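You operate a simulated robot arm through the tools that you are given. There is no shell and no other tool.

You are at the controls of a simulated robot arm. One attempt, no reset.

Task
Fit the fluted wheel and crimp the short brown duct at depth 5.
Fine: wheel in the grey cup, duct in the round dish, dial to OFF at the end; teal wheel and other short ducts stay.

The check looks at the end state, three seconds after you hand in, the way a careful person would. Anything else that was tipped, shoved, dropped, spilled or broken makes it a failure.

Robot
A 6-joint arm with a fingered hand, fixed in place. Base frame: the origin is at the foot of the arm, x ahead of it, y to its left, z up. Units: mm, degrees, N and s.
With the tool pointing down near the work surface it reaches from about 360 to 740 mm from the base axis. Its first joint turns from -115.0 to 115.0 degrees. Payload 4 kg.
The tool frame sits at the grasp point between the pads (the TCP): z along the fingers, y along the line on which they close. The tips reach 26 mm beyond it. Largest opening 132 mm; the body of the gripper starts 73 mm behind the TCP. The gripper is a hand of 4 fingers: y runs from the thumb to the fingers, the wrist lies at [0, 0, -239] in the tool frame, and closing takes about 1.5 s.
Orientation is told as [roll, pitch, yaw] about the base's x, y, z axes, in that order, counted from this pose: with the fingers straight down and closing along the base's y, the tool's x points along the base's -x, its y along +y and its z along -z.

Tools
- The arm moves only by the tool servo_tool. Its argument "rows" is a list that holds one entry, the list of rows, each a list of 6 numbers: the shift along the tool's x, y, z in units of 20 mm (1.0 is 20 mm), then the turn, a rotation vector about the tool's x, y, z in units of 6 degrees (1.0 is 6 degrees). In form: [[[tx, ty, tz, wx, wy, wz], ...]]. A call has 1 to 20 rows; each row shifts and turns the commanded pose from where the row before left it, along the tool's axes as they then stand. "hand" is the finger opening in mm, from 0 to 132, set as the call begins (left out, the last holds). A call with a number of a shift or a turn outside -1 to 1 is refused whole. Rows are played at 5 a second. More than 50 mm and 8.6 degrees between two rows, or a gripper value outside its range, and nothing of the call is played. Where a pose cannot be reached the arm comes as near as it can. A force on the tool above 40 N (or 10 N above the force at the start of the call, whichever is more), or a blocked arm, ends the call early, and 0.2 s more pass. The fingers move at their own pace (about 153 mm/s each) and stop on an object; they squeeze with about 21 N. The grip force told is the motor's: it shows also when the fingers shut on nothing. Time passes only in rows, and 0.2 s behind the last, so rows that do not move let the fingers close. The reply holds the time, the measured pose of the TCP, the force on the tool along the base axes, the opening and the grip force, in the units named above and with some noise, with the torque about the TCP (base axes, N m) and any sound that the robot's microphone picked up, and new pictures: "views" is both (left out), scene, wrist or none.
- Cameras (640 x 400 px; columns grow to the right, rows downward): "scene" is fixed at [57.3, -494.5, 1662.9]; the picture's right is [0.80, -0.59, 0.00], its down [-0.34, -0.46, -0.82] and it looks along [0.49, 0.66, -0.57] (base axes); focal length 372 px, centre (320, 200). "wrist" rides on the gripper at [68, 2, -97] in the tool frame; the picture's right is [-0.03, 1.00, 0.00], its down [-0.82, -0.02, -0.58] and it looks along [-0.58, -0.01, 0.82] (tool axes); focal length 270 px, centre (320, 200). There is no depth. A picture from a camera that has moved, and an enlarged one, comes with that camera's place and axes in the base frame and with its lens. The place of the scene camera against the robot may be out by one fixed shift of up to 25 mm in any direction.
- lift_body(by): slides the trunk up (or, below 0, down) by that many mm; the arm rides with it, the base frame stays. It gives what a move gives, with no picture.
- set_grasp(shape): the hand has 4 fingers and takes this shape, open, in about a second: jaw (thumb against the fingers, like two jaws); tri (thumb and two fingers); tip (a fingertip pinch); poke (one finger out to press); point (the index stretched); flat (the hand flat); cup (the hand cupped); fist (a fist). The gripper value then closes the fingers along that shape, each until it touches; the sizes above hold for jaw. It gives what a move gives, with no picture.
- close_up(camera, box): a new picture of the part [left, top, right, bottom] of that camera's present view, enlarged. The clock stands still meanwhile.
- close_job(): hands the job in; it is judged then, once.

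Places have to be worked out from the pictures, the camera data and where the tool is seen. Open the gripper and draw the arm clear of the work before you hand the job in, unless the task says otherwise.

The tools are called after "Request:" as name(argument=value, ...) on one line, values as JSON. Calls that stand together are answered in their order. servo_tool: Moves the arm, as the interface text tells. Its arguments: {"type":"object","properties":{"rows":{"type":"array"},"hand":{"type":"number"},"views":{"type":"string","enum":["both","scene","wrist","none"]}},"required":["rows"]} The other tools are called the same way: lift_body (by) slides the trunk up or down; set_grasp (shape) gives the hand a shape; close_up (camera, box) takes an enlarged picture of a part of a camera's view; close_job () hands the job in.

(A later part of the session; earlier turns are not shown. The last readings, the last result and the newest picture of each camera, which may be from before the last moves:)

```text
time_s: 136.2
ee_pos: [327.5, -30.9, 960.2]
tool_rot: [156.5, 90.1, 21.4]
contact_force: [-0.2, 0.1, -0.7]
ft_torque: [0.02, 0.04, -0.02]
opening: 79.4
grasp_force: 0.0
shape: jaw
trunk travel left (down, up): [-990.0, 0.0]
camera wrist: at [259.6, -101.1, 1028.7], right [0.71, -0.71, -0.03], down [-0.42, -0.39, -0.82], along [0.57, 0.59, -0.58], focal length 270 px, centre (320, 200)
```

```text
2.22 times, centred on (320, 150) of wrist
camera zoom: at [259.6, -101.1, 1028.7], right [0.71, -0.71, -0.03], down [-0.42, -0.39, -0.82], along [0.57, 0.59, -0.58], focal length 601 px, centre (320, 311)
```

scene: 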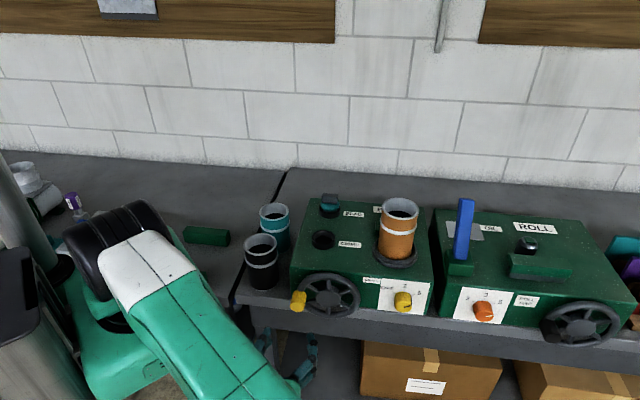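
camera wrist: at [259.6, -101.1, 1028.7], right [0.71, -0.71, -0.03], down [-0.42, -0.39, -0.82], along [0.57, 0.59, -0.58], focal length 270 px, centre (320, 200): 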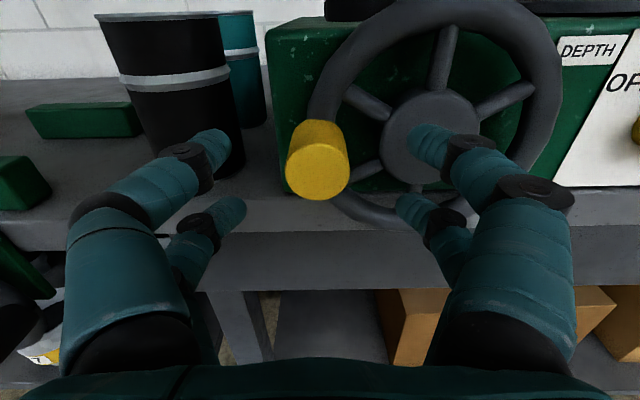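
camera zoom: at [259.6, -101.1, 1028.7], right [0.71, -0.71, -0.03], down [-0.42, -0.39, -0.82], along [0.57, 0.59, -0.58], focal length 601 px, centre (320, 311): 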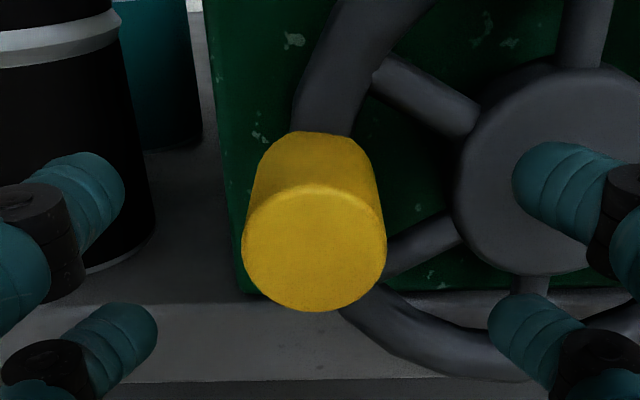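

The handle end face is at F ≈ 239, about 3 mm below and 0.6 mm left of the tool axis. I'll correct for that, narrow the fingers, and advance to F ≈ 228.

Request:
servo_tool(rows=[[[-0.16, -0.03, 0, 0, 0, 0], [0, 0, 0, 0, 0, 0], [0, 0, 0, 0, 0, 0], [0, 0, 0.5, 0, 0, 0], [0, 0, 0.42, 0, 0, 0], [0, 0, 0, 0, 0, 0]]], hand=52, views="both")

Request:
close_up(camera="wrist", box=[220, 60, 420, 240])

Request:
close_up(camera="scene", box=[250, 250, 380, 350])

```text
time_s: 137.7
ee_pos: [341.6, -17.6, 956.3]
tool_rot: [-110.0, 90.0, 115.0]
contact_force: [0.4, -0.1, -0.2]
ft_torque: [0.0, 0.01, 0.0]
opening: 52.6
grasp_force: 0.1
shape: jaw
trunk travel left (down, up): [-990.0, 0.0]
camera wrist: at [272.4, -87.9, 1025.2], right [0.71, -0.71, -0.03], down [-0.42, -0.39, -0.82], along [0.57, 0.59, -0.58], focal length 270 px, centre (320, 200)
```

scene: 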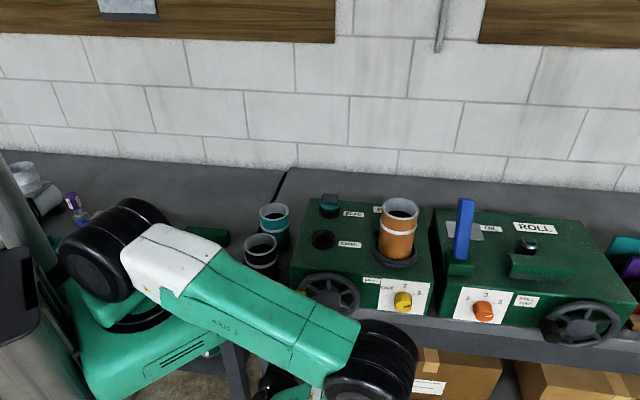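
wrist: 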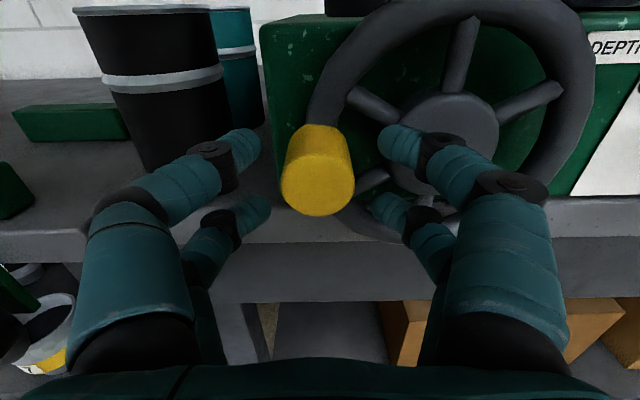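

```text
2.22 times, centred on (320, 150) of wrist
camera zoom: at [272.4, -87.9, 1025.2], right [0.71, -0.71, -0.03], down [-0.42, -0.39, -0.82], along [0.57, 0.59, -0.58], focal length 601 px, centre (320, 311)
```

zoom: 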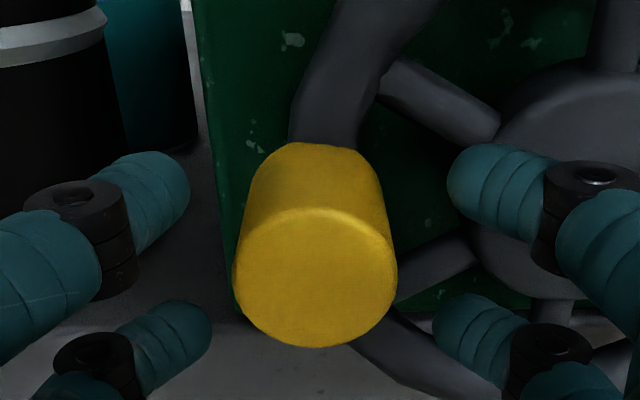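

```text
4.00 times, centred on (315, 300) of scene
camera zoom: at [57.3, -494.5, 1662.9], right [0.8, -0.59, 0.0], down [-0.34, -0.46, -0.82], along [0.49, 0.66, -0.57], focal length 1487 px, centre (340, -200)
```

zoom: 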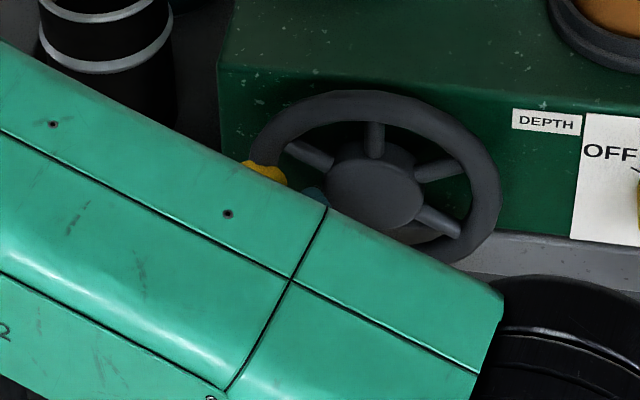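

The handle is centred (within 1.5 mm) and its end is 10 mm beyond the TCP. I'll close to find the contact opening.

Request:
servo_tool(rows=[[[0.05, 0, 0, 0, 0, 0], [0, 0, 0, 0, 0, 0], [0, 0, 0, 0, 0, 0], [0, 0, 0, 0, 0, 0], [0, 0, 0, 0, 0, 0], [0, 0, 0, 0, 0, 0], [0, 0, 0, 0, 0, 0]]], hand=2, views="wrist")

Request:
close_up(camera="wrist", box=[220, 60, 420, 240])

```text
time_s: 139.2
ee_pos: [341.1, -16.9, 958.3]
tool_rot: [-21.5, 90.0, -156.5]
contact_force: [4.1, 3.9, 0.2]
ft_torque: [0.01, -0.05, 0.0]
opening: 10.0
grasp_force: 20.5
shape: jaw
trunk travel left (down, up): [-990.0, 0.0]
camera wrist: at [272.8, -87.8, 1026.1], right [0.71, -0.71, -0.03], down [-0.42, -0.39, -0.82], along [0.57, 0.59, -0.58], focal length 270 px, centre (320, 200)
```

wrist: 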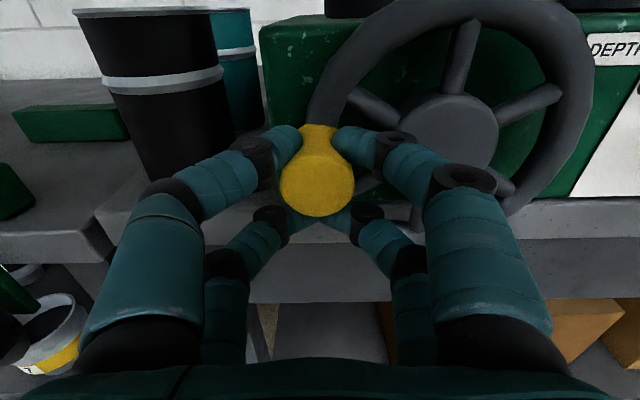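

```text
2.22 times, centred on (320, 150) of wrist
camera zoom: at [272.8, -87.8, 1026.1], right [0.71, -0.71, -0.03], down [-0.42, -0.39, -0.82], along [0.57, 0.59, -0.58], focal length 601 px, centre (320, 311)
```

zoom: 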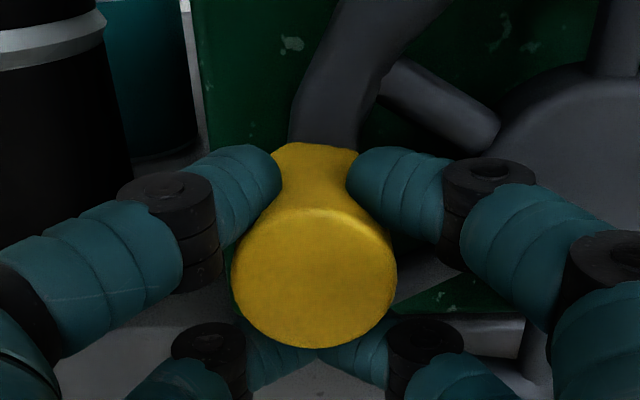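

Contact is at a reading of 10 mm, and the handle is wider at its end so it can't slip out. I'll loosen slightly to 15 mm to form a cage, then start cranking clockwise with a 40° arc and check forces.

Request:
servo_tool(rows=[[[0, 0, 0, 0, 0, 0], [0, 0, 0, 0, 0, 0], [0.584, 0.007, 0, 0, 0, 0], [0.574, 0.109, 0, 0, 0, 0], [0.546, 0.206, 0, 0, 0, 0], [0.502, 0.298, 0, 0, 0, 0], [0, 0, 0, 0, 0, 0]]], hand=15, views="both")

Request:
close_up(camera="wrist", box=[220, 60, 480, 240])

```text
time_s: 140.8
ee_pos: [349.1, -26.5, 1002.9]
tool_rot: [-165.7, 90.0, 59.2]
contact_force: [-5.3, 0.9, -3.1]
ft_torque: [-0.02, 0.15, 0.1]
opening: 16.3
grasp_force: 0.0
shape: jaw
trunk travel left (down, up): [-990.0, 0.0]
camera wrist: at [280.4, -97.2, 1070.5], right [0.71, -0.71, -0.03], down [-0.42, -0.39, -0.82], along [0.57, 0.59, -0.58], focal length 270 px, centre (320, 200)
```

scene: 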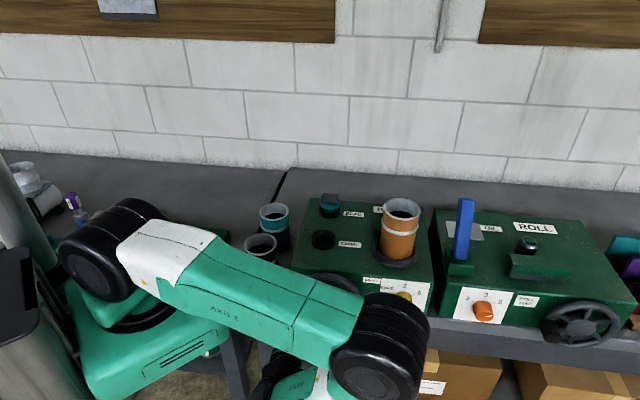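
wrist: 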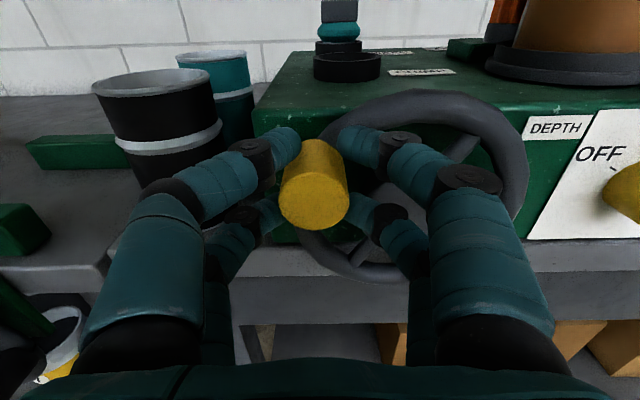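

```text
2.22 times, centred on (350, 150) of wrist
camera zoom: at [280.4, -97.2, 1070.5], right [0.71, -0.71, -0.03], down [-0.42, -0.39, -0.82], along [0.57, 0.59, -0.58], focal length 601 px, centre (253, 311)
```

zoom: 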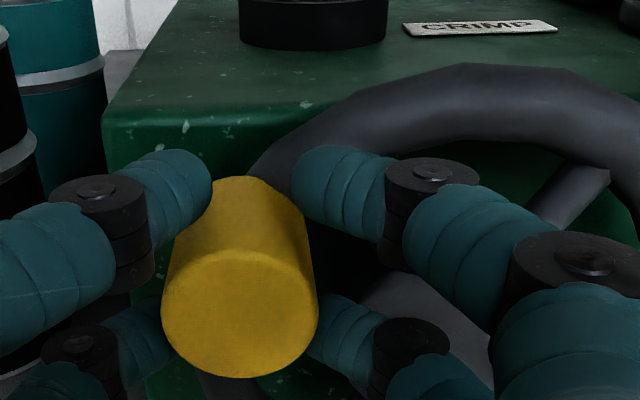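

The handle and wheel follow with only a few newtons of resistance. I'll continue clockwise through another 100°.

Request:
servo_tool(rows=[[[0.443, 0.381, 0, 0, 0, 0], [0.37, 0.452, 0, 0, 0, 0], [0.286, 0.509, 0, 0, 0, 0], [0.193, 0.551, 0, 0, 0, 0], [0.094, 0.576, 0, 0, 0, 0], [-0.007, 0.584, 0, 0, 0, 0], [-0.109, 0.574, 0, 0, 0, 0], [-0.206, 0.546, 0, 0, 0, 0], [-0.298, 0.502, 0, 0, 0, 0], [-0.381, 0.443, 0, 0, 0, 0], [0, 0, 0, 0, 0, 0]]], views="both")

Request:
close_up(camera="wrist", box=[180, 60, 440, 240])

Request:
close_up(camera="scene", box=[350, 180, 450, 280])

```text
time_s: 143.2
ee_pos: [422.2, -100.5, 1011.9]
tool_rot: [171.1, 89.6, 35.8]
contact_force: [15.2, -6.6, 33.4]
ft_torque: [0.52, 0.34, -0.17]
opening: 10.3
grasp_force: 0.1
shape: jaw
trunk travel left (down, up): [-990.0, 0.0]
camera wrist: at [353.6, -170.7, 1079.3], right [0.7, -0.71, -0.02], down [-0.42, -0.39, -0.82], along [0.57, 0.59, -0.57], focal length 270 px, centre (320, 200)
```

scene: 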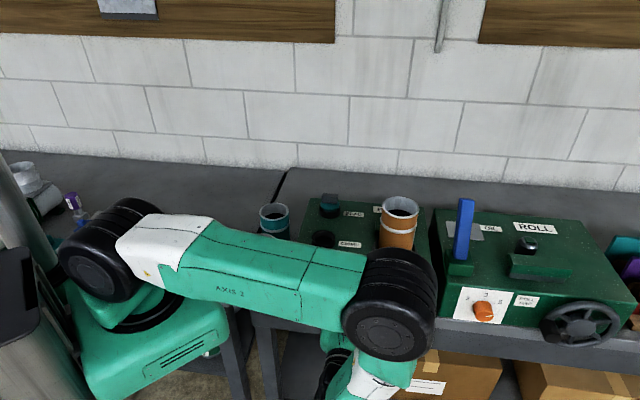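
wrist: 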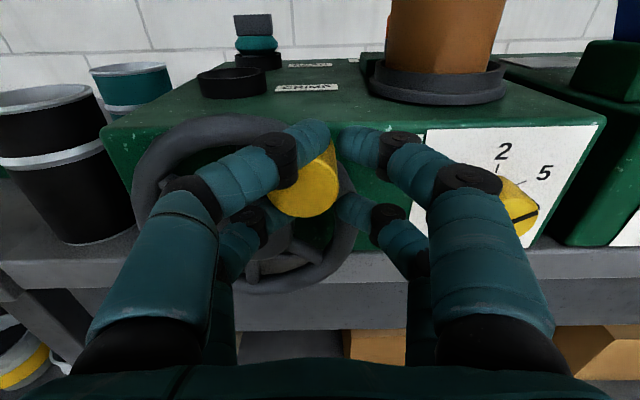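

```text
2.22 times, centred on (310, 150) of wrist
camera zoom: at [353.6, -170.7, 1079.3], right [0.7, -0.71, -0.02], down [-0.42, -0.39, -0.82], along [0.57, 0.59, -0.57], focal length 601 px, centre (342, 311)
```

zoom: 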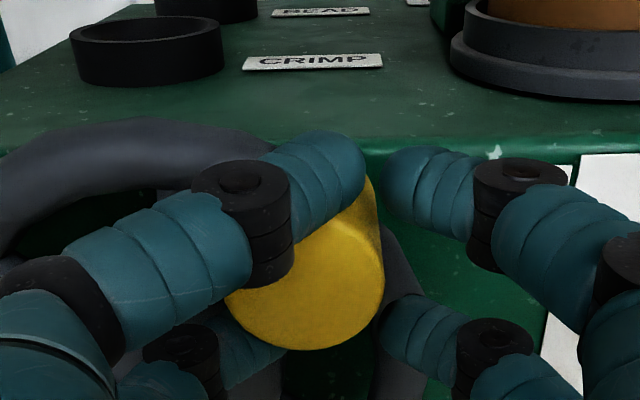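

```text
4.00 times, centred on (400, 230) of scene
camera zoom: at [57.3, -494.5, 1662.9], right [0.8, -0.59, 0.0], down [-0.34, -0.46, -0.82], along [0.49, 0.66, -0.57], focal length 1487 px, centre (0, 80)
```

zoom: 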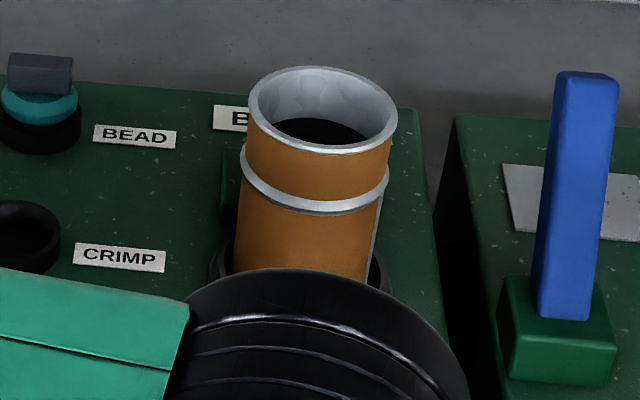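

The handle is still in the cage but lagging about 5 mm, and the load has risen (about 35 N, mostly radial), so my circle is slightly off. Fitting the observed handle positions gives a centre near G 321, z 961 and a radius of 68.5 mm. I'll continue on that corrected arc down to 3 o'clock.

Request:
servo_tool(rows=[[[-0.345, 0.195, 0, 0, 0, 0], [-0.485, 0.34, 0, 0, 0, 0], [-0.545, 0.255, 0, 0, 0, 0], [-0.575, 0.155, 0, 0, 0, 0], [-0.595, 0.05, 0, 0, 0, 0], [0, 0, 0, 0, 0, 0]]], views="wrist")

Request:
close_up(camera="wrist", box=[180, 60, 440, 240])

```text
time_s: 144.7
ee_pos: [435.5, -111.3, 958.6]
tool_rot: [-40.5, 90.0, -175.5]
contact_force: [0.9, -0.9, 2.8]
ft_torque: [0.04, 0.03, 0.0]
opening: 15.9
grasp_force: 0.1
shape: jaw
trunk travel left (down, up): [-990.0, 0.0]
camera wrist: at [367.2, -182.9, 1026.9], right [0.71, -0.71, -0.03], down [-0.42, -0.39, -0.82], along [0.57, 0.59, -0.58], focal length 270 px, centre (320, 200)
```

wrist: 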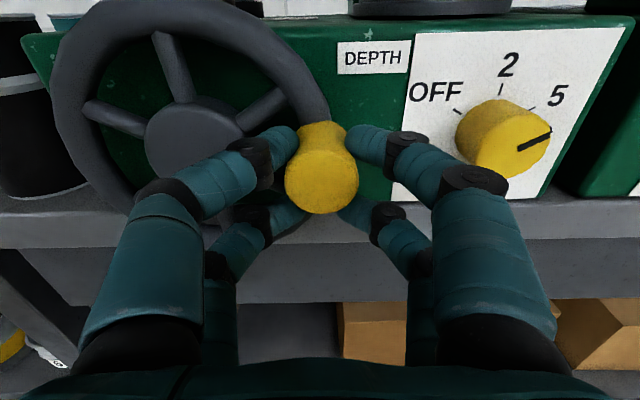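

```text
2.22 times, centred on (310, 150) of wrist
camera zoom: at [367.2, -182.9, 1026.9], right [0.71, -0.71, -0.03], down [-0.42, -0.39, -0.82], along [0.57, 0.59, -0.58], focal length 601 px, centre (342, 311)
```

zoom: 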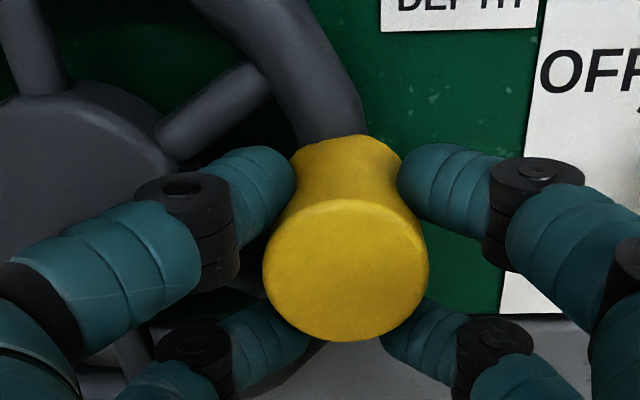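

The handle is centred in the cage again with almost no load (3 o'clock position reached). I'll carry on through the bottom quadrant.

Request:
servo_tool(rows=[[[-0.52, 0.04, 0, 0, 0, 0], [-0.57, -0.155, 0, 0, 0, 0], [-0.535, -0.25, 0, 0, 0, 0], [-0.485, -0.34, 0, 0, 0, 0], [-0.415, -0.415, 0, 0, 0, 0], [-0.34, -0.485, 0, 0, 0, 0], [-0.25, -0.535, 0, 0, 0, 0], [-0.155, -0.57, 0, 0, 0, 0], [-0.05, -0.59, 0, 0, 0, 0], [0, 0, 0, 0, 0, 0]]], views="both")

Request:
close_up(camera="wrist", box=[180, 60, 440, 240])

Request:
close_up(camera="scene", box=[350, 180, 450, 280])

```text
time_s: 146.8
ee_pos: [388.2, -65.7, 892.2]
tool_rot: [-91.3, 90.0, 133.7]
contact_force: [0.2, -0.2, 0.0]
ft_torque: [0.04, 0.02, -0.03]
opening: 1.2
grasp_force: 20.8
shape: jaw
trunk travel left (down, up): [-990.0, 0.0]
camera wrist: at [320.6, -136.5, 960.7], right [0.71, -0.71, -0.03], down [-0.42, -0.39, -0.82], along [0.57, 0.59, -0.58], focal length 270 px, centre (320, 200)
```

scene: 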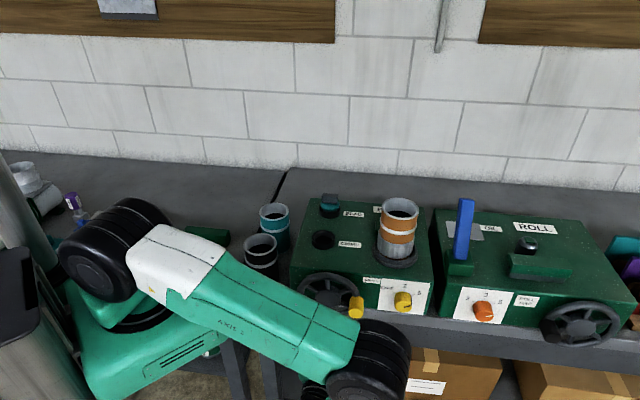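
wrist: 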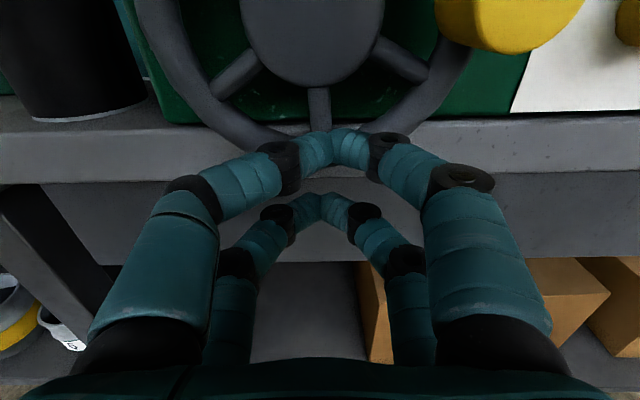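

```text
2.22 times, centred on (310, 150) of wrist
camera zoom: at [320.6, -136.5, 960.7], right [0.71, -0.71, -0.03], down [-0.42, -0.39, -0.82], along [0.57, 0.59, -0.58], focal length 601 px, centre (342, 311)
```

zoom: 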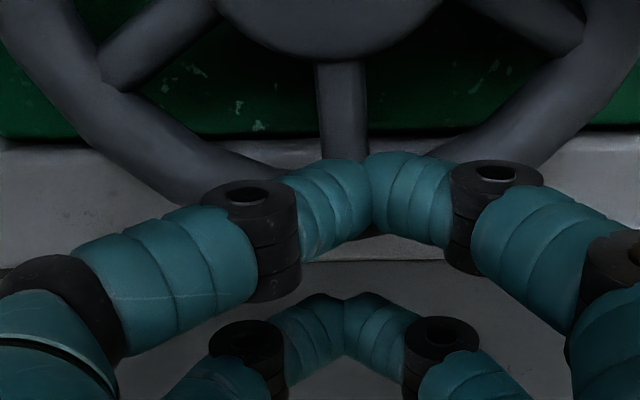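

```text
4.00 times, centred on (400, 230) of scene
camera zoom: at [57.3, -494.5, 1662.9], right [0.8, -0.59, 0.0], down [-0.34, -0.46, -0.82], along [0.49, 0.66, -0.57], focal length 1487 px, centre (0, 80)
```

zoom: 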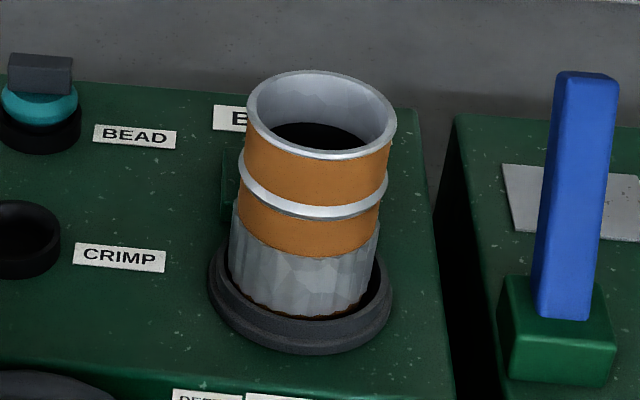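

The handle slipped out of the cage around 3 o'clock, but the scene shows the lower part of the duct is now crimped (grey flutes). I'll back the hand away and then inspect the crimp all around.

Request:
servo_tool(rows=[[[0, 0, -0.7, 0, 0, 0], [0, 0, -0.9, 0, 0, 0], [0, 0, -0.9, 0, 0, 0], [0, 0, -0.9, 0, 0, 0], [0, 0, -0.9, 0, 0, 0], [0.5, 0.3, 0, 0, 0, 0], [0.9, 0.5, 0, 0, 0, 0], [0.9, 0.5, 0, 0, 0, 0], [0.9, 0.5, 0, 0, 0, 0], [0, 0, 0, 0, 0, 0]]], hand=60, views="both")

Request:
close_up(camera="wrist", box=[180, 0, 500, 220])

Request:
close_up(camera="scene", box=[370, 190, 430, 270])

```text
time_s: 149.1
ee_pos: [353.5, -153.0, 955.8]
tool_rot: [-113.4, 90.0, 111.5]
contact_force: [-1.2, 0.6, 0.0]
ft_torque: [-0.01, -0.05, -0.02]
opening: 59.5
grasp_force: 0.0
shape: jaw
trunk travel left (down, up): [-990.0, 0.0]
camera wrist: at [285.2, -222.9, 1025.1], right [0.71, -0.71, -0.03], down [-0.42, -0.39, -0.82], along [0.57, 0.59, -0.58], focal length 270 px, centre (320, 200)
```

scene: 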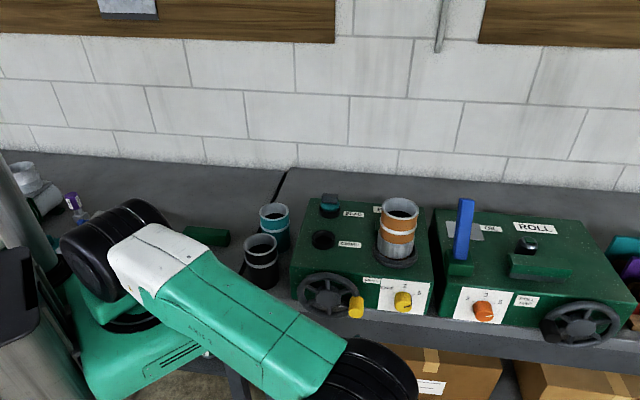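
wrist: 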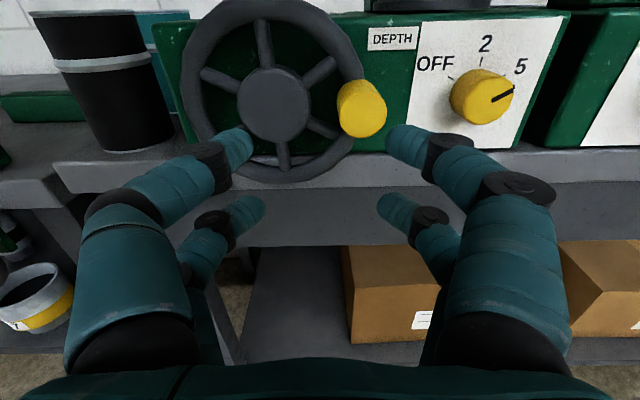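

```text
1.82 times, centred on (340, 110) of wrist
camera zoom: at [285.2, -222.9, 1025.1], right [0.71, -0.71, -0.03], down [-0.42, -0.39, -0.82], along [0.57, 0.59, -0.58], focal length 491 px, centre (284, 364)
```

zoom: 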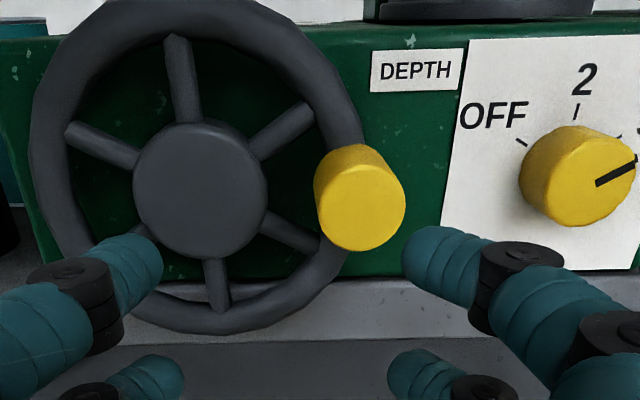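

```text
5.00 times, centred on (400, 230) of scene
camera zoom: at [57.3, -494.5, 1662.9], right [0.8, -0.59, 0.0], down [-0.34, -0.46, -0.82], along [0.49, 0.66, -0.57], focal length 1858 px, centre (-80, 50)
```

zoom: 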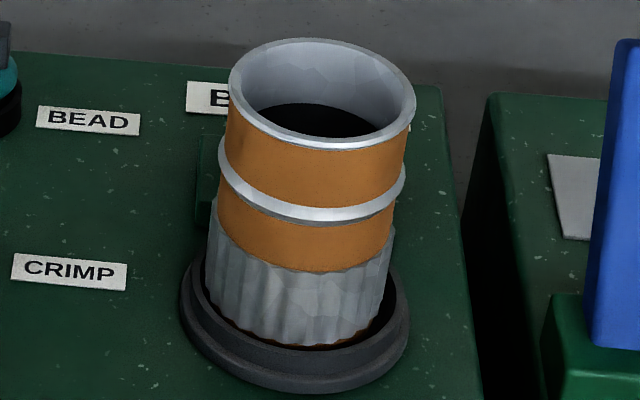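

The handle rests at about 3 o'clock and the duct shows a fluted grey band below the mid ring. I'll zoom in to judge whether the crimp is even across the visible side.

Request:
close_up(camera="scene", box=[375, 225, 425, 265])

Request:
close_up(camera="scene", box=[290, 255, 430, 335])

```text
10.00 times, centred on (400, 245) of scene
camera zoom: at [57.3, -494.5, 1662.9], right [0.8, -0.59, 0.0], down [-0.34, -0.46, -0.82], along [0.49, 0.66, -0.57], focal length 3717 px, centre (-480, -250)
```

zoom: 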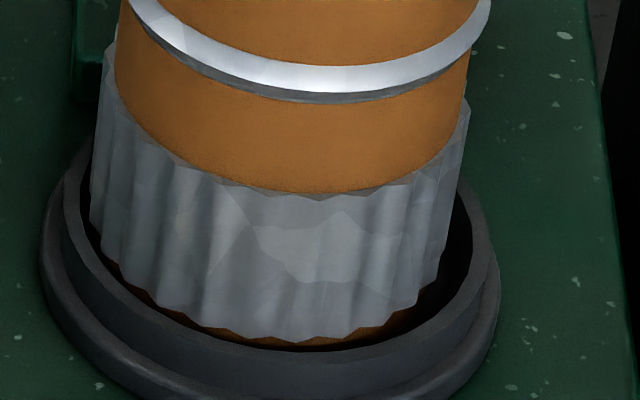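

```text
4.57 times, centred on (360, 295) of scene
camera zoom: at [57.3, -494.5, 1662.9], right [0.8, -0.59, 0.0], down [-0.34, -0.46, -0.82], along [0.49, 0.66, -0.57], focal length 1699 px, centre (137, -234)
```

zoom: 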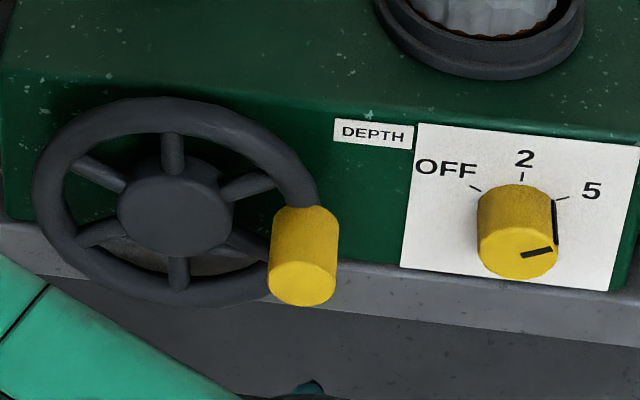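

The crimp band goes right round as an even fluted ring. Now I'll set the dial back to OFF: first move in front of the dial, 90 mm high, and then lower the trunk 90 mm to restore the arm geometry that worked before.

Request:
servo_tool(rows=[[[0.59, 0.856, 0.11, 0, 0, 0], [0.59, 0.856, 0.11, 0, 0, 0], [0.59, 0.856, 0.11, 0, 0, 0], [0.59, 0.856, 0.11, 0, 0, 0], [0.59, 0.856, 0.11, 0, 0, 0], [0.59, 0.856, 0.11, 0, 0, 0], [0.59, 0.856, 0.11, 0, 0, 0], [0.59, 0.856, 0.11, 0, 0, 0], [0, 0, 0, 0, 0, 0]]], hand=75, views="none")

Request:
lift_body(by=-90)

Request:
servo_tool(rows=[[[0, 0, 0, 0, 0, 0]]], views="both")

```text
time_s: 151.1
ee_pos: [462.6, -237.1, 1050.4]
tool_rot: [168.0, 90.1, 32.9]
contact_force: [0.2, 0.2, -0.2]
ft_torque: [-0.04, -0.03, -0.02]
opening: 74.3
grasp_force: 0.1
shape: jaw
trunk travel left (down, up): [-990.0, 0.0]
```

```text
time_s: 152.3
ee_pos: [462.2, -236.5, 959.9]
tool_rot: [81.1, 90.1, -54.1]
contact_force: [-0.4, -0.4, 0.0]
ft_torque: [0.0, 0.02, -0.02]
opening: 74.5
grasp_force: 0.0
shape: jaw
trunk travel left (down, up): [-900.0, 90.0]
```

```text
time_s: 152.7
ee_pos: [463.4, -237.0, 961.1]
tool_rot: [32.5, 90.0, -102.6]
contact_force: [-0.3, -1.1, 0.0]
ft_torque: [-0.01, 0.0, 0.01]
opening: 74.3
grasp_force: 0.1
shape: jaw
trunk travel left (down, up): [-900.0, 90.0]
camera wrist: at [394.6, -307.0, 1029.1], right [0.71, -0.71, -0.03], down [-0.42, -0.39, -0.82], along [0.57, 0.59, -0.58], focal length 270 px, centre (320, 200)
```

scene: 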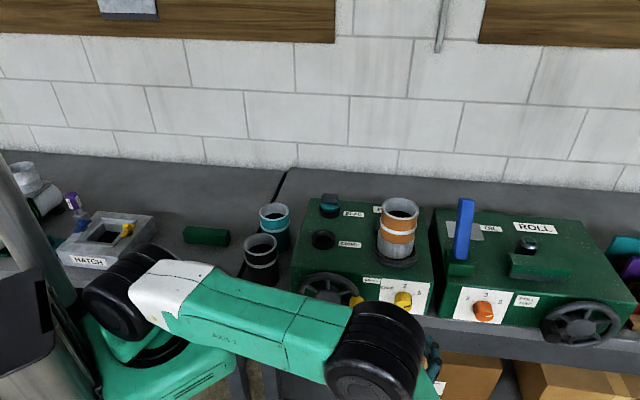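
wrist: 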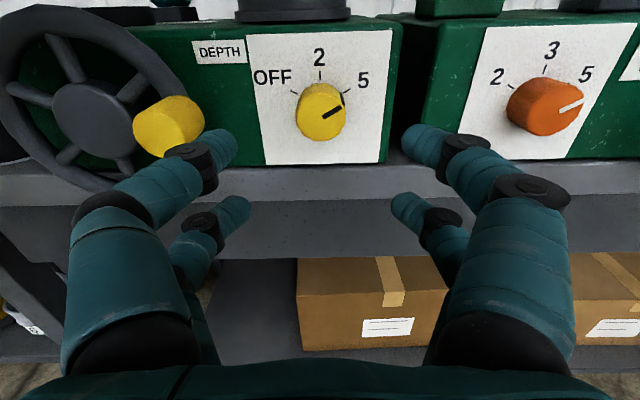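

The same stand-off pose in front of the dial is restored. I'll roll +54° to match the knob's present angle (roll 144°) and check alignment.

Request:
servo_tool(rows=[[[0, 0, 0, 0, 0, 1], [0, 0, 0, 0, 0, 1], [0, 0, 0, 0, 0, 1], [0, 0, 0, 0, 0, 1], [0, 0, 0, 0, 0, 1], [0, 0, 0, 0, 0, 1], [0, 0, 0, 0, 0, 1], [0, 0, 0, 0, 0, 1], [0, 0, 0, 0, 0, 1], [0, 0, 0, 0, 0, 0]]], views="wrist")

Request:
close_up(camera="wrist", box=[230, 40, 410, 200])

```text
time_s: 154.9
ee_pos: [463.3, -236.2, 959.5]
tool_rot: [-90.0, 35.9, 135.1]
contact_force: [-0.6, 0.2, 0.3]
ft_torque: [0.01, 0.03, -0.02]
opening: 74.2
grasp_force: 0.1
shape: jaw
trunk travel left (down, up): [-900.0, 90.0]
camera wrist: at [433.2, -345.7, 999.2], right [0.4, -0.4, -0.82], down [-0.88, 0.07, -0.46], along [0.24, 0.91, -0.33], focal length 270 px, centre (320, 200)
```

wrist: 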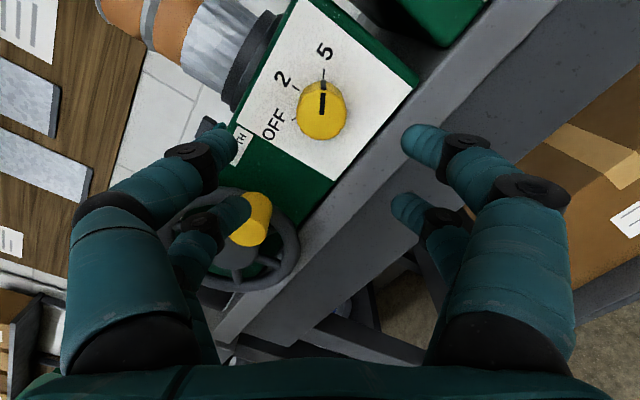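

```text
2.50 times, centred on (320, 120) of wrist
camera zoom: at [433.2, -345.7, 999.2], right [0.4, -0.4, -0.82], down [-0.88, 0.07, -0.46], along [0.24, 0.91, -0.33], focal length 676 px, centre (320, 400)
```

zoom: 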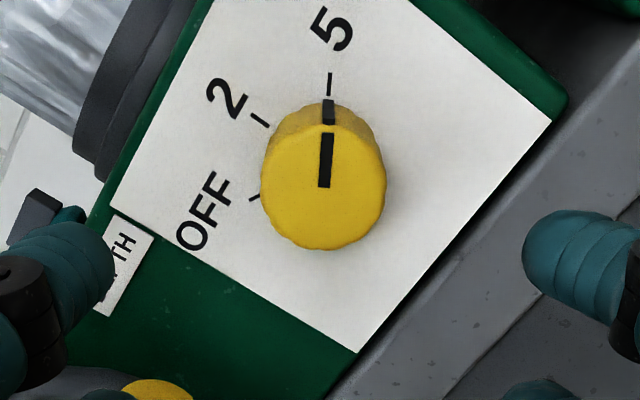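

The knob is aligned within about 1 mm (after allowing for a small camera bias) and its pointer is still on 5. I'll advance as before.

Request:
servo_tool(rows=[[[0.01, 0.03, 0.9, 0, 0, 0], [0, 0, 0.9, 0, 0, 0], [0, 0, 0.9, 0, 0, 0], [0, 0, 0.8, 0, 0, 0], [0, 0, 0.8, 0, 0, 0], [0, 0, 0.75, 0, 0, 0], [0, 0, 0, 0, 0, 0]]], views="wrist")

Request:
close_up(camera="wrist", box=[220, 80, 420, 260])

```text
time_s: 156.5
ee_pos: [534.1, -164.8, 960.1]
tool_rot: [-90.0, 36.0, 135.0]
contact_force: [0.4, -0.1, 0.9]
ft_torque: [0.01, 0.0, 0.0]
opening: 74.2
grasp_force: 0.1
shape: jaw
trunk travel left (down, up): [-900.0, 90.0]
camera wrist: at [505.4, -274.0, 998.9], right [0.4, -0.4, -0.82], down [-0.88, 0.07, -0.46], along [0.24, 0.91, -0.33], focal length 270 px, centre (320, 200)
```

wrist: 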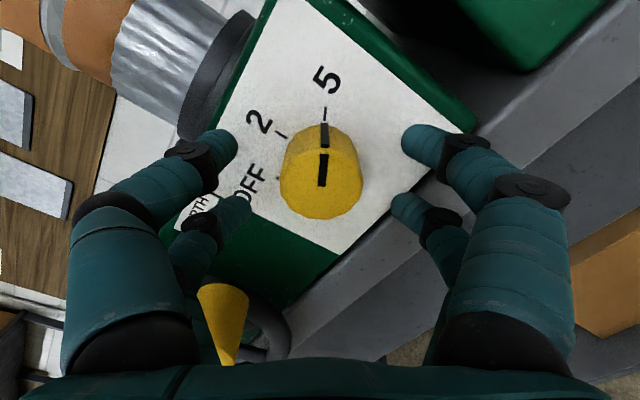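

```text
2.22 times, centred on (320, 170) of wrist
camera zoom: at [505.4, -274.0, 998.9], right [0.4, -0.4, -0.82], down [-0.88, 0.07, -0.46], along [0.24, 0.91, -0.33], focal length 601 px, centre (320, 267)
```

zoom: 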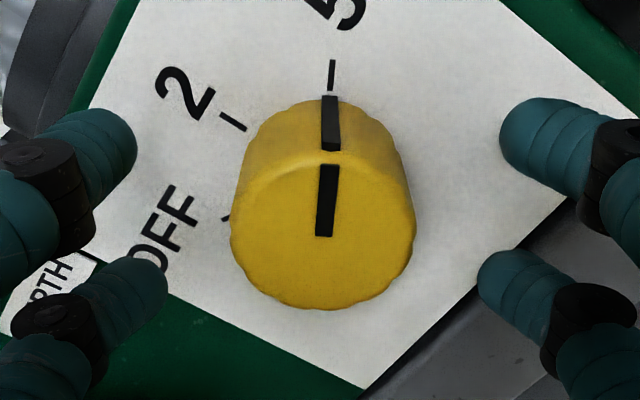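

The knob is centred between the fingers again. Closing on it.

Request:
servo_tool(rows=[[[0.03, 0.03, 0.05, 0, 0, 0], [0, 0, 0, 0, 0, 0], [0, 0, 0, 0, 0, 0], [0, 0, 0, 0, 0, 0], [0, 0, 0, 0, 0, 0], [0, 0, 0, 0, 0, 0], [0, 0, 0, 0, 0, 0], [0, 0, 0, 0, 0, 0]]], hand=5, views="wrist")

```text
time_s: 158.3
ee_pos: [536.0, -164.9, 959.4]
tool_rot: [-89.9, 36.1, 135.0]
contact_force: [0.2, 3.0, 0.4]
ft_torque: [-0.12, -0.04, 0.03]
opening: 15.4
grasp_force: 20.5
shape: jaw
trunk travel left (down, up): [-900.0, 90.0]
camera wrist: at [506.6, -273.7, 998.6], right [0.4, -0.4, -0.82], down [-0.88, 0.07, -0.46], along [0.24, 0.91, -0.33], focal length 270 px, centre (320, 200)
```

wrist: 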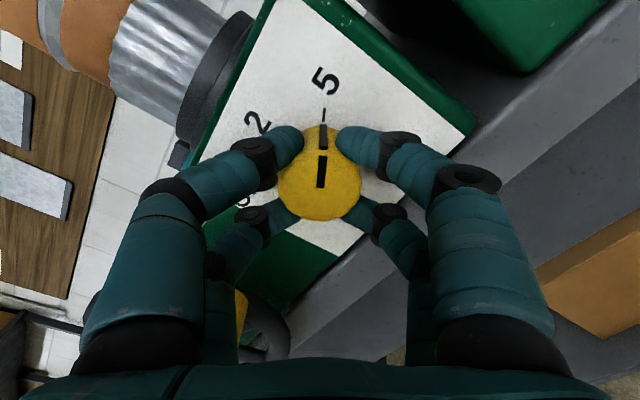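

The knob is gripped. I'll turn it back 120° (negative roll) in two steps, checking at 2.

Request:
servo_tool(rows=[[[0, 0, 0, 0, 0, -0.5], [0, 0, 0, 0, 0, -0.8], [0, 0, 0, 0, 0, -0.8], [0, 0, 0, 0, 0, -0.8], [0, 0, 0, 0, 0, -0.8], [0, 0, 0, 0, 0, -0.8], [0, 0, 0, 0, 0, -0.8], [0, 0, 0, 0, 0, -0.8], [0, 0, 0, 0, 0, -0.8], [0, 0, 0, 0, 0, -0.8], [0, 0, 0, 0, 0, -0.8], [0, 0, 0, 0, 0, -0.8], [0, 0, 0, 0, 0, -0.7], [0, 0, 0, 0, 0, 0]]], views="wrist")

Request:
servo_tool(rows=[[[0, 0, 0, 0, 0, -0.5], [0, 0, 0, 0, 0, -0.8], [0, 0, 0, 0, 0, -0.8], [0, 0, 0, 0, 0, -0.8], [0, 0, 0, 0, 0, -0.8], [0, 0, 0, 0, 0, -0.8], [0, 0, 0, 0, 0, -0.8], [0, 0, 0, 0, 0, -0.8], [0, 0, 0, 0, 0, -0.8], [0, 0, 0, 0, 0, -0.8], [0, 0, 0, 0, 0, -0.8], [0, 0, 0, 0, 0, -0.8], [0, 0, 0, 0, 0, -0.7], [0, 0, 0, 0, 0, 0]]], views="wrist")

Request:
close_up(camera="wrist", box=[220, 80, 420, 260])

```text
time_s: 161.3
ee_pos: [535.7, -164.7, 960.5]
tool_rot: [89.4, 83.9, -45.7]
contact_force: [0.1, 6.3, -7.7]
ft_torque: [-0.09, 0.05, 0.08]
opening: 15.0
grasp_force: 21.2
shape: jaw
trunk travel left (down, up): [-900.0, 90.0]
camera wrist: at [463.0, -230.1, 1028.3], right [0.7, -0.7, 0.08], down [-0.36, -0.46, -0.81], along [0.61, 0.54, -0.58], focal length 270 px, centre (320, 200)
```

wrist: 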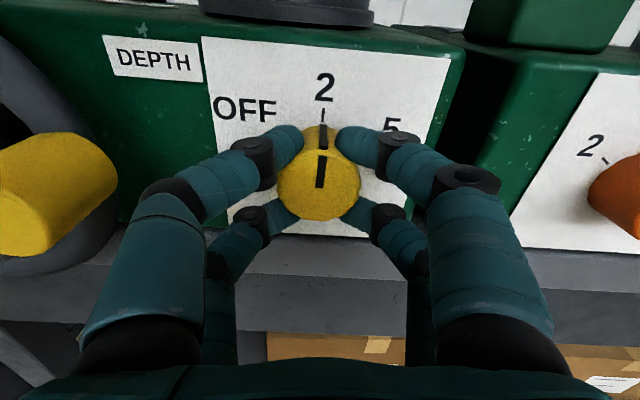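

```text
time_s: 164.3
ee_pos: [536.2, -165.3, 960.3]
tool_rot: [90.0, 23.9, -44.9]
contact_force: [1.9, 8.1, 2.5]
ft_torque: [-0.01, 0.01, 0.05]
opening: 15.1
grasp_force: 21.2
shape: jaw
trunk travel left (down, up): [-900.0, 90.0]
camera wrist: at [422.8, -190.1, 989.5], right [0.3, -0.3, 0.9], down [0.11, -0.93, -0.35], along [0.95, 0.21, -0.25], focal length 270 px, centre (320, 200)
```

wrist: 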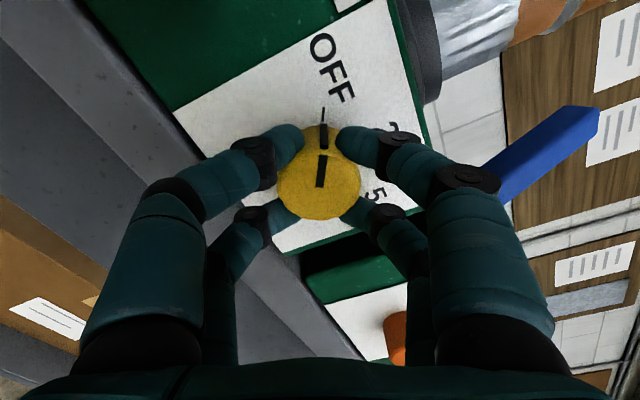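

```text
2.22 times, centred on (320, 170) of wrist
camera zoom: at [422.8, -190.1, 989.5], right [0.3, -0.3, 0.9], down [0.11, -0.93, -0.35], along [0.95, 0.21, -0.25], focal length 601 px, centre (320, 267)
```

zoom: 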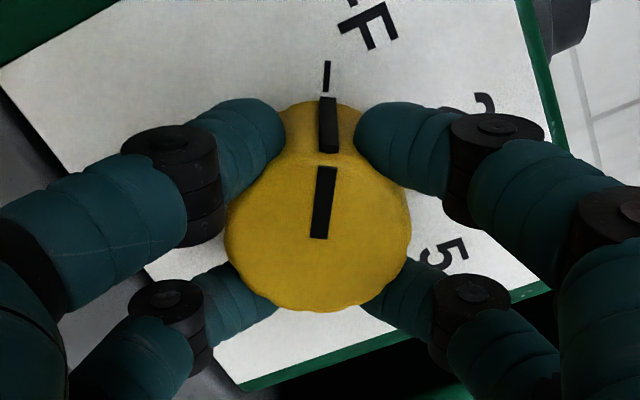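

The pointer is back on the OFF tick. I'll open the fingers and back straight out.

Request:
servo_tool(rows=[[[0, 0, 0, 0, 0, 0], [0, 0, 0, 0, 0, 0], [0, 0, 0, 0, 0, 0], [0, 0, 0, 0, 0, 0]]], hand=75, views="none")

Request:
servo_tool(rows=[[[0, 0, -0.8, 0, 0, 0], [0, 0, -0.9, 0, 0, 0], [0, 0, -0.9, 0, 0, 0], [0, 0, -0.9, 0, 0, 0], [0, 0, -0.9, 0, 0, 0], [0, 0, -0.7, 0, 0, 0], [0, 0, 0, 0, 0, 1], [0, 0, 0, 0, 0, 1], [0, 0, 0, 0, 0, 1], [0, 0, 0, 0, 0, 1], [0, 0, 0, 0, 0, 1], [0, 0, 0, 0, 0, 1], [0, 0, 0, 0, 0, 1], [0, 0, 0, 0, 0, 1], [0, 0, 0, 0, 0, 0]]], views="both")

Request:
close_up(camera="wrist", box=[200, 40, 440, 200])

Request:
close_up(camera="scene", box=[240, 180, 450, 330])

```text
time_s: 165.3
ee_pos: [535.9, -165.7, 960.2]
tool_rot: [90.1, 24.0, -45.0]
contact_force: [0.4, 0.4, 1.0]
ft_torque: [-0.01, 0.03, 0.0]
opening: 74.2
grasp_force: 0.1
shape: jaw
trunk travel left (down, up): [-900.0, 90.0]
```

```text
time_s: 168.5
ee_pos: [462.8, -238.3, 960.0]
tool_rot: [90.0, 72.0, -45.0]
contact_force: [-0.5, 0.6, 0.2]
ft_torque: [-0.01, 0.0, -0.01]
opening: 74.7
grasp_force: 0.0
shape: jaw
trunk travel left (down, up): [-900.0, 90.0]
camera wrist: at [380.6, -293.1, 1025.9], right [0.68, -0.68, 0.28], down [-0.24, -0.57, -0.78], along [0.69, 0.46, -0.55], focal length 270 px, centre (320, 200)
```

scene: 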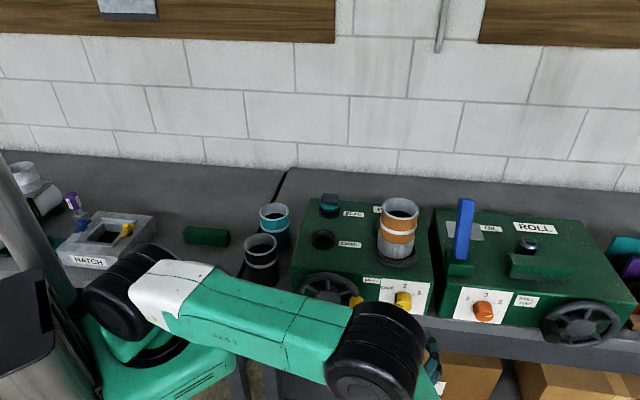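
wrist: 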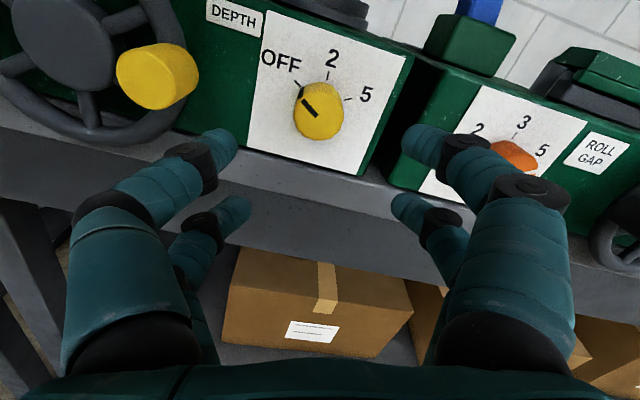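

```text
2.50 times, centred on (320, 120) of wrist
camera zoom: at [380.6, -293.1, 1025.9], right [0.68, -0.68, 0.28], down [-0.24, -0.57, -0.78], along [0.69, 0.46, -0.55], focal length 676 px, centre (320, 400)
```

zoom: 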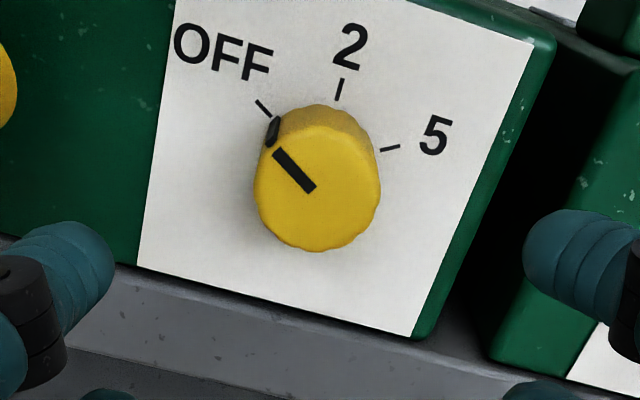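

```text
2.67 times, centred on (345, 255) of scene
camera zoom: at [57.3, -494.5, 1662.9], right [0.8, -0.59, 0.0], down [-0.34, -0.46, -0.82], along [0.49, 0.66, -0.57], focal length 991 px, centre (253, 53)
```

zoom: 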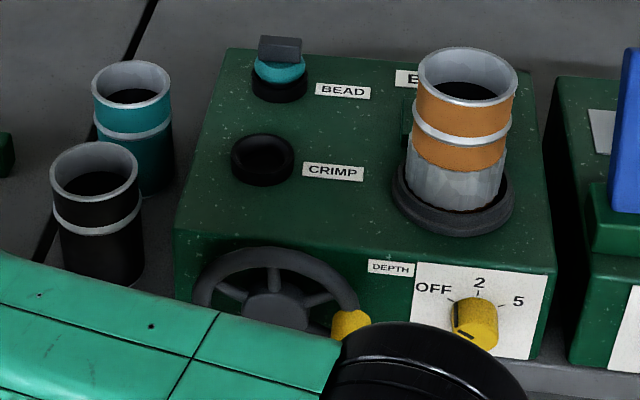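

The dial is at OFF, and the duct is crimped and standing in the dish. I'll raise the hand clear along the same free path in front of the machine, then check the wheel from above.

Request:
servo_tool(rows=[[[0.951, 0.309, -0.1, 0, 0, 0], [0.951, 0.309, -0.1, 0, 0, 0], [0.951, 0.309, -0.1, 0, 0, 0], [0.951, 0.309, 0, 0, 0, 0], [0.951, 0.309, 0, 0, 0, 0], [0.951, 0.309, 0, 0, 0, 0], [0.951, 0.309, 0, 0, 0, 0], [0.951, 0.309, 0, 0, 0, 0], [0.951, 0.309, 0, 0, 0, 0], [0.951, 0.309, 0, 0, 0, 0], [0.951, 0.309, 0, 0, 0, 0], [0.951, 0.309, 0, 0, 0, 0], [0.951, 0.309, 0, 0, 0, 0], [0, 0, 0, 0, 0, 0]]], views="none")

Request:
servo_tool(rows=[[[0.951, 0.309, 0, 0, 0, 0], [0.951, 0.309, 0, 0, 0, 0], [0.951, 0.309, 0, 0, 0, 0], [0.951, 0.309, 0, 0, 0, 0], [0.951, 0.309, 0, 0, 0, 0], [0.951, 0.309, 0, 0, 0, 0], [0.951, 0.309, 0, 0, 0, 0], [0.951, 0.309, 0, 0, 0, 0], [0, 0, 0, 0, 0, 0]]], views="both")

```text
time_s: 171.5
ee_pos: [461.4, -242.1, 1220.1]
tool_rot: [90.1, 72.0, -44.9]
contact_force: [-0.8, 0.3, -0.2]
ft_torque: [-0.02, 0.03, 0.0]
opening: 74.5
grasp_force: 0.0
shape: jaw
trunk travel left (down, up): [-900.0, 90.0]
```

```text
time_s: 173.5
ee_pos: [459.5, -243.6, 1379.7]
tool_rot: [90.1, 72.0, -45.0]
contact_force: [0.0, 0.8, -0.1]
ft_torque: [-0.02, -0.03, 0.01]
opening: 74.3
grasp_force: 0.1
shape: jaw
trunk travel left (down, up): [-900.0, 90.0]
camera wrist: at [376.8, -298.8, 1445.1], right [0.68, -0.68, 0.28], down [-0.24, -0.57, -0.78], along [0.69, 0.46, -0.55], focal length 270 px, centre (320, 200)
```

scene: 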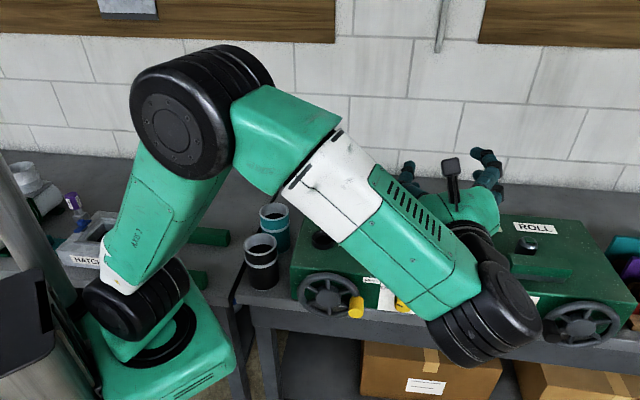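
wrist: 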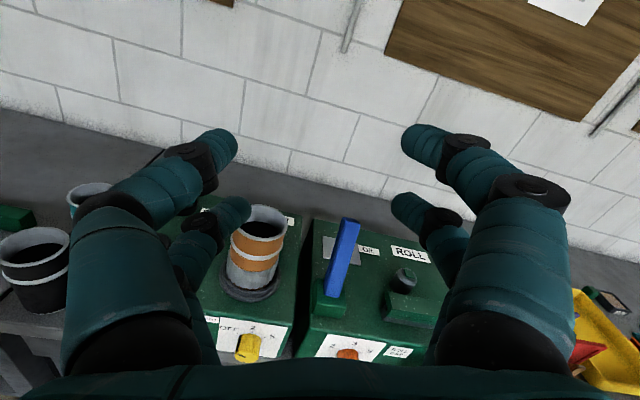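

Everything looks in place from here, but the wheel is hidden behind the duct. At this free height I'll roll back to 0° and then tilt the hand to point down again, in stages, for an overhead check and a tidy final pose.

Request:
servo_tool(rows=[[[0, 0, 0, 0, 0, -1], [0, 0, 0, 0, 0, -1], [0, 0, 0, 0, 0, -1], [0, 0, 0, 0, 0, -1], [0, 0, 0, 0, 0, -1], [0, 0, 0, 0, 0, -1], [0, 0, 0, 0, 0, -1], [0, 0, 0, 0, 0, -1], [0, 0, 0, 0, 0, -1], [0, 0, 0, 0, 0, -1], [0, 0, 0, 0, 0, 0]]], views="none")

Request:
servo_tool(rows=[[[0, 0, 0, 1, 0, 0], [0, 0, 0, 1, 0, 0], [0, 0, 0, 0, 0, 0]]], views="none")

```text
time_s: 175.9
ee_pos: [459.2, -242.3, 1380.8]
tool_rot: [90.0, 11.9, -45.0]
contact_force: [0.7, 0.9, -0.3]
ft_torque: [-0.01, 0.01, 0.02]
opening: 74.5
grasp_force: 0.1
shape: jaw
trunk travel left (down, up): [-900.0, 90.0]
```

```text
time_s: 176.7
ee_pos: [459.7, -241.8, 1380.0]
tool_rot: [78.0, 12.1, -45.0]
contact_force: [0.3, -0.5, -0.6]
ft_torque: [-0.03, -0.02, 0.01]
opening: 74.4
grasp_force: 0.0
shape: jaw
trunk travel left (down, up): [-900.0, 90.0]
```

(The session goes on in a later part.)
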